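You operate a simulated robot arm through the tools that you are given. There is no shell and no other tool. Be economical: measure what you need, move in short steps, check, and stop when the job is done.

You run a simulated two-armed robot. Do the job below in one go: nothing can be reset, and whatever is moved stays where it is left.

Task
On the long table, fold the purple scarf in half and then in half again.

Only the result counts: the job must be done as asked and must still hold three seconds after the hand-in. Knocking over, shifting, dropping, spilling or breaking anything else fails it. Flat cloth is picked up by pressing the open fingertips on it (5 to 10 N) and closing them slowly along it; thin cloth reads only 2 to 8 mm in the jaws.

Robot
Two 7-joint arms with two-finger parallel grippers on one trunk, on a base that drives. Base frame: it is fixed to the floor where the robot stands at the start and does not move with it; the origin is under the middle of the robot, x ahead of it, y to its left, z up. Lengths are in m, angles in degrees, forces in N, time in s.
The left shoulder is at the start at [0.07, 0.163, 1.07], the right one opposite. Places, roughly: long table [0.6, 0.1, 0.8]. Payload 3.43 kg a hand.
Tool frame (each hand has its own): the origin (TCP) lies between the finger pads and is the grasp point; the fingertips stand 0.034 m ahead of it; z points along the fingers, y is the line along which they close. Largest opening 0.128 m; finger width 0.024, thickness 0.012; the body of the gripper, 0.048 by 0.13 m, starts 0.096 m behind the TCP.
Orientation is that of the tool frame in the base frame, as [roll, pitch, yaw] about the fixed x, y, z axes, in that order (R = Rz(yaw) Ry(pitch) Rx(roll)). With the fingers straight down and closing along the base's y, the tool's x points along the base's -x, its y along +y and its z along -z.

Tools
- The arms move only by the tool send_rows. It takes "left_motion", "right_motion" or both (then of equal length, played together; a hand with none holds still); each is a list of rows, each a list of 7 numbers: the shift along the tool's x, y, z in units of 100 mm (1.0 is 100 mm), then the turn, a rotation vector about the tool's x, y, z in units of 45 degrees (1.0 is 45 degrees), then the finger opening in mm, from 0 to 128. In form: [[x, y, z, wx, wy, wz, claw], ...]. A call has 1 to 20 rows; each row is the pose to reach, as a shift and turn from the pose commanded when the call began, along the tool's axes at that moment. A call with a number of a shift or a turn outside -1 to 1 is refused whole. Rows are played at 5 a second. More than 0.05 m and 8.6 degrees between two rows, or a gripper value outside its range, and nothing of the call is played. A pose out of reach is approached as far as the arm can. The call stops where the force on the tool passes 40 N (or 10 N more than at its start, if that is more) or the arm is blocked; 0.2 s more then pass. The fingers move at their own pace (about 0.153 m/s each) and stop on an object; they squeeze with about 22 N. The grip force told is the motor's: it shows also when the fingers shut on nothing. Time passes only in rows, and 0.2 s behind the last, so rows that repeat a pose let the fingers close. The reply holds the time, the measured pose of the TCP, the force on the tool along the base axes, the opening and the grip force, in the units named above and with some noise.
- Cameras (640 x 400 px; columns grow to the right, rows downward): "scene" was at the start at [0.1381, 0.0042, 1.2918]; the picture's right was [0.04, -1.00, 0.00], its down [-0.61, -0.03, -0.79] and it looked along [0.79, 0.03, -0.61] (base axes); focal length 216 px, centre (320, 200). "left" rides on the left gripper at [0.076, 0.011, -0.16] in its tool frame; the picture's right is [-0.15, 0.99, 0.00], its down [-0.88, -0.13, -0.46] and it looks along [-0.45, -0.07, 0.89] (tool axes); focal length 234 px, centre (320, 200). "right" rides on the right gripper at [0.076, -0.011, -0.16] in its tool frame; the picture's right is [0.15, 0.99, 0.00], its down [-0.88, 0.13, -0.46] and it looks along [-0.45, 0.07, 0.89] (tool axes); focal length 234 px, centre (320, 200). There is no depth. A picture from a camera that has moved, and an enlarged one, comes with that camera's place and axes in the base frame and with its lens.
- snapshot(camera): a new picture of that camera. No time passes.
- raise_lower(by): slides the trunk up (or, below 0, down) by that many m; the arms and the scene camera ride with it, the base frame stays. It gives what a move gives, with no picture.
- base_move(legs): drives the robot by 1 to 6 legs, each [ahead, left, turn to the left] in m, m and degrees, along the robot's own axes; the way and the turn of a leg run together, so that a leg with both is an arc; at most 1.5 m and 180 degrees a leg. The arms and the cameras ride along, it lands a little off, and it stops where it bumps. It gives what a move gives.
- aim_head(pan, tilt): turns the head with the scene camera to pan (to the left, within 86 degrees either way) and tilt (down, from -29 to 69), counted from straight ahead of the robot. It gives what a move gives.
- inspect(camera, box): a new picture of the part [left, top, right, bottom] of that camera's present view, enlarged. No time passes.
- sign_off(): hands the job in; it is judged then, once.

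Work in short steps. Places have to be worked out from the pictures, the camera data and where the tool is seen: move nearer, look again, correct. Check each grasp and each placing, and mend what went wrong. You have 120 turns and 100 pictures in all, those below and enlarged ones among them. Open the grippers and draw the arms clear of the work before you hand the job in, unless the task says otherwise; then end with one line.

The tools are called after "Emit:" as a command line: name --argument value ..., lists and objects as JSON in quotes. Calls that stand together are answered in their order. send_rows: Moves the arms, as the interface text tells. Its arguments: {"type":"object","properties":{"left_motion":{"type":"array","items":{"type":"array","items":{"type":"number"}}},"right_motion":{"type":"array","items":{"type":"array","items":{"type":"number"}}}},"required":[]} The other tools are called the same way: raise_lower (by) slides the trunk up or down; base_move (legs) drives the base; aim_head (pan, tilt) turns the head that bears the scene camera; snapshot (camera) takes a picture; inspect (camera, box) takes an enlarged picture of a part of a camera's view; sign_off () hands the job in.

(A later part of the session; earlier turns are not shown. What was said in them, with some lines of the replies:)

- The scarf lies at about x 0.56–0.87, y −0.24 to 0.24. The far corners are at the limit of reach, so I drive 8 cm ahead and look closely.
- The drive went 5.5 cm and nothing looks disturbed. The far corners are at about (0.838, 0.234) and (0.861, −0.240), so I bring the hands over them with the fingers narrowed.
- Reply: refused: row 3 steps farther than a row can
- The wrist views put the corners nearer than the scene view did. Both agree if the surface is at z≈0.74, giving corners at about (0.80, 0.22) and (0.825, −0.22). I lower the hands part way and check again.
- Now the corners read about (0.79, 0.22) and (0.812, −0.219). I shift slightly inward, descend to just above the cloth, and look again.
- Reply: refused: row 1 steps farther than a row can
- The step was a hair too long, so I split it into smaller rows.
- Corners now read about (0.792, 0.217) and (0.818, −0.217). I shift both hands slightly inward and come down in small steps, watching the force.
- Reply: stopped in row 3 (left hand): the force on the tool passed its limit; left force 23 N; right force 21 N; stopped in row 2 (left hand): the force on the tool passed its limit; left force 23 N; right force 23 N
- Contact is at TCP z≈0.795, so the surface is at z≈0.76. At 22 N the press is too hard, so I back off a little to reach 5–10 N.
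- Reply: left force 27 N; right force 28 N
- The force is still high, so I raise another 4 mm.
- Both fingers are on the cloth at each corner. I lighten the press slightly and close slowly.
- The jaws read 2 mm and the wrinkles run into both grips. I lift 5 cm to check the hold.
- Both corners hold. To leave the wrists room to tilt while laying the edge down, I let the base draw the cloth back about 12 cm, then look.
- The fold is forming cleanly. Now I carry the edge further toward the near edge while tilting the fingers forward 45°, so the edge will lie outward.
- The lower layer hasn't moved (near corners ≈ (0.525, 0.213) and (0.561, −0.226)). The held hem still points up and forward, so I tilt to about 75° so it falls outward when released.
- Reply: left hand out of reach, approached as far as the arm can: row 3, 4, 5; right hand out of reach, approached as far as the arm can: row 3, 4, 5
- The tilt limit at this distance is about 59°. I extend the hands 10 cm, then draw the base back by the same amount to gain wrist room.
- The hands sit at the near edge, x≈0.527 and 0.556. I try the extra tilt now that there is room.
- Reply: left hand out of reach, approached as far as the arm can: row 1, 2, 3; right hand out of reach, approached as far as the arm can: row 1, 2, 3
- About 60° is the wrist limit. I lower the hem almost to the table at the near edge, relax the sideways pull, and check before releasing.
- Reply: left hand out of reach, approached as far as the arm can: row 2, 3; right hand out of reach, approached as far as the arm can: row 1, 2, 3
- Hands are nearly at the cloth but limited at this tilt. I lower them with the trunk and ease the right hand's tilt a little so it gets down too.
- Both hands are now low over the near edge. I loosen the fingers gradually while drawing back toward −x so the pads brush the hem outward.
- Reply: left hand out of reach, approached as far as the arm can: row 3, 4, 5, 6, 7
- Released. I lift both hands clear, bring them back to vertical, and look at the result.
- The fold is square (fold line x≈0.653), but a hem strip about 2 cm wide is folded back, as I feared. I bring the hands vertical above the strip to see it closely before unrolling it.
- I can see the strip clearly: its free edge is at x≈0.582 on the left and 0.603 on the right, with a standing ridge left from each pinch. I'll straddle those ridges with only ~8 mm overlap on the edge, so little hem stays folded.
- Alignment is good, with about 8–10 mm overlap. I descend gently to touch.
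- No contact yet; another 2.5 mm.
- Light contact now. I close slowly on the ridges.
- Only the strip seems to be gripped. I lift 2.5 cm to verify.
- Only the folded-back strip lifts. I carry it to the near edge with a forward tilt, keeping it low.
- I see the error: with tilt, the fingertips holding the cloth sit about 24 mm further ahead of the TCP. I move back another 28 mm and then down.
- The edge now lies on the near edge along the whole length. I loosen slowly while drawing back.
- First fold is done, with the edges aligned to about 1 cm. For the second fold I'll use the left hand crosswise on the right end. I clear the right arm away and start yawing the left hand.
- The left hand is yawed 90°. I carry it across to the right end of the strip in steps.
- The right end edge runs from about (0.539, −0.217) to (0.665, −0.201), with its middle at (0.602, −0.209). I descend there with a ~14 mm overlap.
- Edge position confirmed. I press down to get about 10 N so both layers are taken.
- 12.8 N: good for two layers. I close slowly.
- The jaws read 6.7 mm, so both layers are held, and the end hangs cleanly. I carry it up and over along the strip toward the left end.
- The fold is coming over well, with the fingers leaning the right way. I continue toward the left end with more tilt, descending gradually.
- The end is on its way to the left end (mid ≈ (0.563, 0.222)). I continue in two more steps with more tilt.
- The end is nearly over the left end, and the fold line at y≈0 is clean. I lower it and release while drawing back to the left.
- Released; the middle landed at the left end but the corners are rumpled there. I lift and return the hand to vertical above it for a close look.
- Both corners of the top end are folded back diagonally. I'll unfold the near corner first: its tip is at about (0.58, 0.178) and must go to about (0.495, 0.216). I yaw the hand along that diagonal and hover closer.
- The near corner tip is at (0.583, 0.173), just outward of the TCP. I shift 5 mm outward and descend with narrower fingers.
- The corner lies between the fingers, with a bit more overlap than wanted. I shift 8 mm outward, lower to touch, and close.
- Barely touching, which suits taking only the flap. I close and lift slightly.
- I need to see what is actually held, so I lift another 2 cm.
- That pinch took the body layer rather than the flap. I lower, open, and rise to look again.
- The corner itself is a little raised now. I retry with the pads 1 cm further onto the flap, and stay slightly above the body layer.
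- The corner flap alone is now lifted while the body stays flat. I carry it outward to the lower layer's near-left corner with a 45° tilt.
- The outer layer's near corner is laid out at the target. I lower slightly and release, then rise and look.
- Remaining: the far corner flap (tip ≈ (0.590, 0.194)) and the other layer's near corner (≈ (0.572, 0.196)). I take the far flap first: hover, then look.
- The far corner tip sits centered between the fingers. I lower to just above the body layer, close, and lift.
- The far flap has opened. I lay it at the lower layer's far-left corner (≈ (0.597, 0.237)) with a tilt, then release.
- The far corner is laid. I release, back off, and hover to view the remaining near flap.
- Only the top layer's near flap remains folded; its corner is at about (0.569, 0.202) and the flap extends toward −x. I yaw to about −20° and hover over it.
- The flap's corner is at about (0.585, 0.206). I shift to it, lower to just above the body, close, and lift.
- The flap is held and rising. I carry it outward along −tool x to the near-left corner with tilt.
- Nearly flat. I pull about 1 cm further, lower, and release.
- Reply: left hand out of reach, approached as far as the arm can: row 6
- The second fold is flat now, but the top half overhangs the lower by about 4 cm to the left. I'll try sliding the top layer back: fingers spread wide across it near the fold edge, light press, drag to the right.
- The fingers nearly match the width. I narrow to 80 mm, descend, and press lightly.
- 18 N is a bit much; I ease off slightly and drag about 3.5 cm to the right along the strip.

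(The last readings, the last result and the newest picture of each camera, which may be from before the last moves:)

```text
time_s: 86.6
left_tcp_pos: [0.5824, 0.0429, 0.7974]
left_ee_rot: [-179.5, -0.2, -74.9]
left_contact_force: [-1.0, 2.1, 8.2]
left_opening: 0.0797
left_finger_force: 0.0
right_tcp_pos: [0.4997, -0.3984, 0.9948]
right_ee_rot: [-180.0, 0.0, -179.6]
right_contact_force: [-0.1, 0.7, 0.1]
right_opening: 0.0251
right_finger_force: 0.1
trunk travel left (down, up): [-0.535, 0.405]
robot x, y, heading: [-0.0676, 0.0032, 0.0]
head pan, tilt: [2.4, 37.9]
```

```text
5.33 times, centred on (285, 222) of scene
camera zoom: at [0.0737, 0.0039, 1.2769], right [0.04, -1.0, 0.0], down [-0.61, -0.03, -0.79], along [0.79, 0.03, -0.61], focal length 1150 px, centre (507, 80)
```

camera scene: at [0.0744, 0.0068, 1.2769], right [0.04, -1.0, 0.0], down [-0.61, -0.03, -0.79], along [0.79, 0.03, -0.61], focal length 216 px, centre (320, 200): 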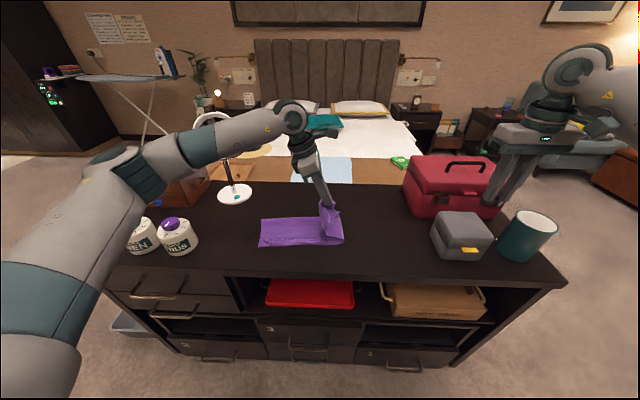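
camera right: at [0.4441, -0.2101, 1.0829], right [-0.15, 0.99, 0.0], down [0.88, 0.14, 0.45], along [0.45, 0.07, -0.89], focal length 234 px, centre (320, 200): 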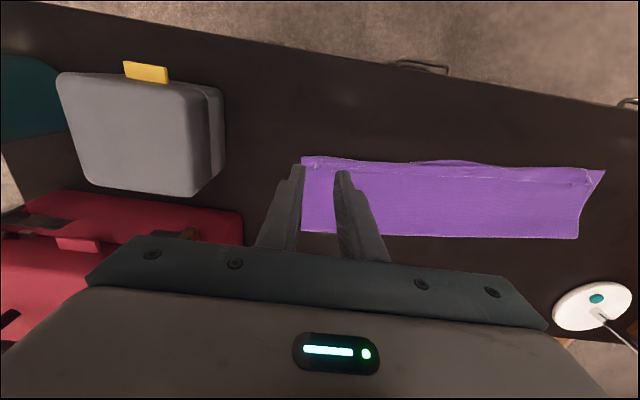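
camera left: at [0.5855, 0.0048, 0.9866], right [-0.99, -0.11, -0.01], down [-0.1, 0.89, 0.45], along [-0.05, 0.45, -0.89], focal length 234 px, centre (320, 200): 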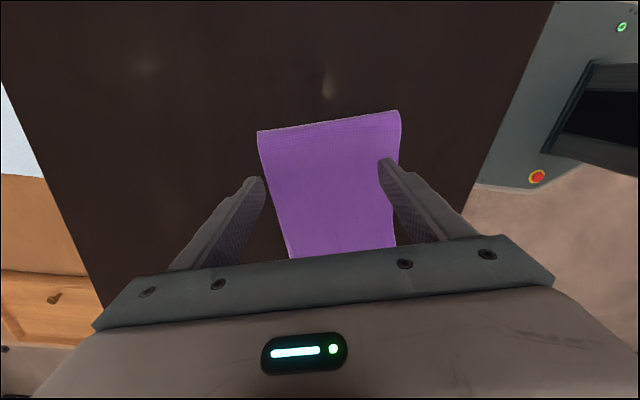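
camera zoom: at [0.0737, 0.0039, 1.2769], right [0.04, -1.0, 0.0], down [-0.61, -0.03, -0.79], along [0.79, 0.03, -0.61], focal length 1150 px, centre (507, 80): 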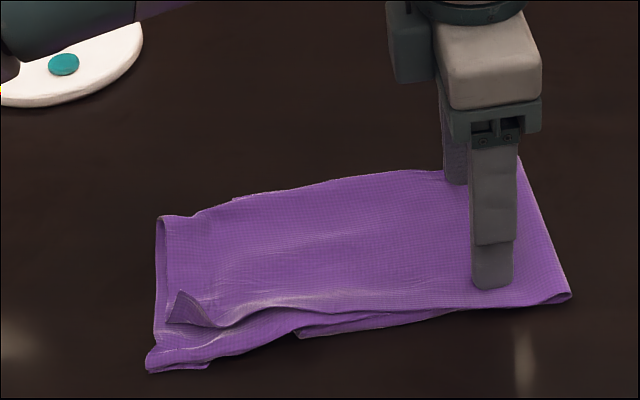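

The whole stack slid together, so the layers did not move relative to each other and no harm was done. The folded packet measures about 0.24 × 0.13 m, against 0.435 × 0.265 m originally. That is close to a quarter, flat and square, so more handling would risk rumpling it. I lift off and retract.

Emit:
send_rows --left_motion '[[0, 0, -0.3, 0, 0, 0, 80], [0, 0, -0.7, 0, 0, 0, 80], [0, 0, -1.0, 0, 0, 0, 80]]'

Emit:
send_rows --left_motion '[[-0.4, 0.2, -0.2, 0, 0, 0, 80], [-0.7, 0.5, -0.4, 0, 0, 0, 80], [-0.95, 0.8, -0.5, 0, 0, 0, 80], [-1.0, 1.0, -0.5, 0, 0, 0, 80]]'

Emit:
inspect --camera "scene" --box '[220, 170, 380, 270]'

Emit:
snapshot --camera "scene"

```text
time_s: 87.4
left_tcp_pos: [0.5819, 0.0434, 0.8967]
left_ee_rot: [-179.8, -0.2, -74.9]
left_contact_force: [-0.2, 0.1, -0.8]
left_opening: 0.0801
left_finger_force: 0.0
right_tcp_pos: [0.4996, -0.3994, 0.9934]
right_ee_rot: [-179.9, 0.2, -179.7]
right_contact_force: [0.1, 0.3, 0.0]
right_opening: 0.025
right_finger_force: 0.0
trunk travel left (down, up): [-0.535, 0.405]
robot x, y, heading: [-0.0647, -0.0013, -0.1]
head pan, tilt: [2.4, 37.9]
```

```text
time_s: 88.4
left_tcp_pos: [0.4596, 0.1131, 0.9456]
left_ee_rot: [-179.6, -0.1, -75.0]
left_contact_force: [0.1, 0.7, -0.7]
left_opening: 0.0798
left_finger_force: 0.0
right_tcp_pos: [0.5002, -0.3995, 0.9936]
right_ee_rot: [-179.9, 0.2, -179.7]
right_contact_force: [-0.7, 0.6, 0.5]
right_opening: 0.0248
right_finger_force: 0.0
trunk travel left (down, up): [-0.535, 0.405]
robot x, y, heading: [-0.0601, -0.0015, -0.3]
head pan, tilt: [2.4, 37.9]
```

```text
4.00 times, centred on (300, 220) of scene
camera zoom: at [0.0745, 0.0036, 1.2768], right [0.04, -1.0, 0.0], down [-0.61, -0.03, -0.79], along [0.79, 0.03, -0.61], focal length 863 px, centre (400, 120)
```

zoom: 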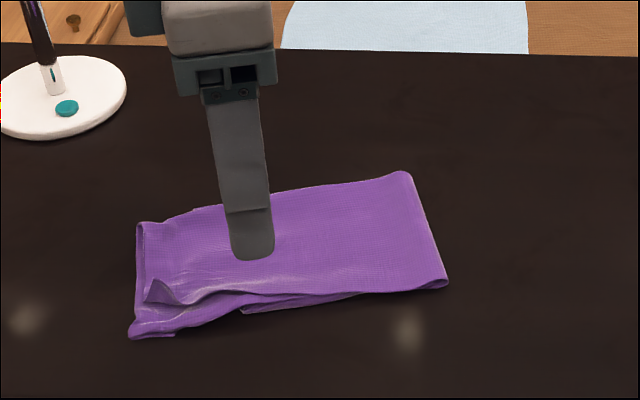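

```text
12 pictures are left
camera scene: at [0.0745, 0.0036, 1.2768], right [0.04, -1.0, 0.0], down [-0.61, -0.03, -0.79], along [0.79, 0.03, -0.61], focal length 216 px, centre (320, 200)
```

scene: 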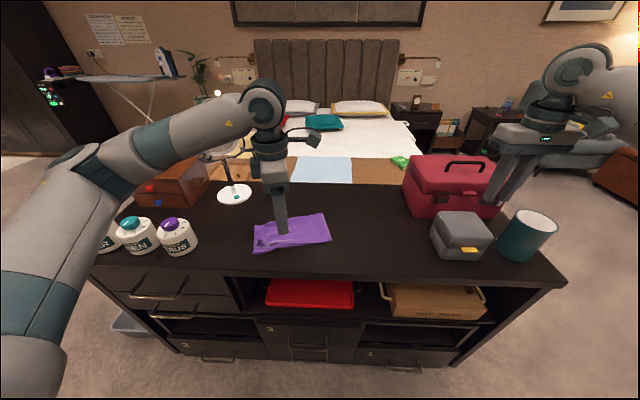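

The folded scarf lies flat and everything else is in place. I draw the arms clear by raising the left hand and backing the base to a spot it stood in before.

Emit:
send_rows --left_motion '[[0, 0, -0.4, 0, 0, 0, 80], [0, 0, -0.8, 0, 0, 0, 80]]'

Emit:
base_move --legs '[[-0.13, 0, 0]]'

Emit:
snapshot --camera "scene"

```text
time_s: 89.0
left_tcp_pos: [0.459, 0.1117, 1.0241]
left_ee_rot: [-179.6, -0.1, -75.0]
left_contact_force: [-0.5, 0.4, -0.7]
left_opening: 0.0799
left_finger_force: 0.1
right_tcp_pos: [0.5004, -0.3986, 0.9931]
right_ee_rot: [-179.9, 0.1, -179.6]
right_contact_force: [-0.8, -0.4, 0.2]
right_opening: 0.0251
right_finger_force: 0.1
trunk travel left (down, up): [-0.535, 0.405]
robot x, y, heading: [-0.0611, 0.0018, -0.1]
head pan, tilt: [2.4, 37.9]
```

```text
time_s: 90.2
left_tcp_pos: [0.3291, 0.1131, 1.0243]
left_ee_rot: [-179.6, -0.3, -75.0]
left_contact_force: [-0.3, -0.3, 0.4]
left_opening: 0.0798
left_finger_force: 0.0
right_tcp_pos: [0.3708, -0.3988, 0.9911]
right_ee_rot: [-179.8, 0.0, -179.6]
right_contact_force: [-0.7, 0.2, -0.3]
right_opening: 0.0249
right_finger_force: 0.0
trunk travel left (down, up): [-0.535, 0.405]
robot x, y, heading: [-0.1916, 0.005, 0.0]
head pan, tilt: [2.4, 37.9]
```

```text
11 pictures are left
camera scene: at [-0.0551, 0.0039, 1.2769], right [0.04, -1.0, 0.0], down [-0.61, -0.03, -0.79], along [0.79, 0.03, -0.61], focal length 216 px, centre (320, 200)
```

scene: 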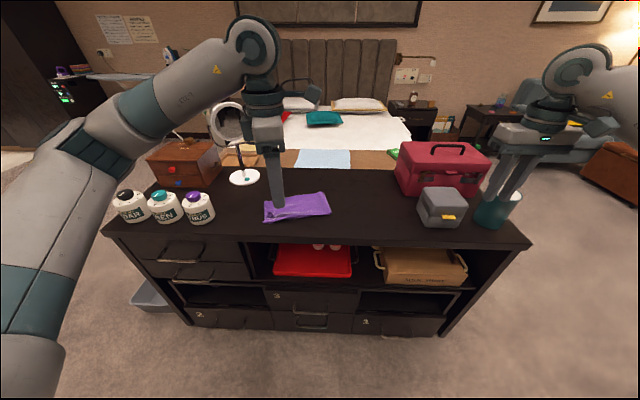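

The arms are clear, the grippers open, and the scarf is folded twice and lying flat. I hand in.

Emit:
sign_off

```text
The job is handed in.
```

The purple scarf is folded in half and in half again and lies flat on the long table, but the top half overhangs the lower by about 4–5 cm at the left end, with a small rumple at the near-left corner; nothing else looked disturbed.
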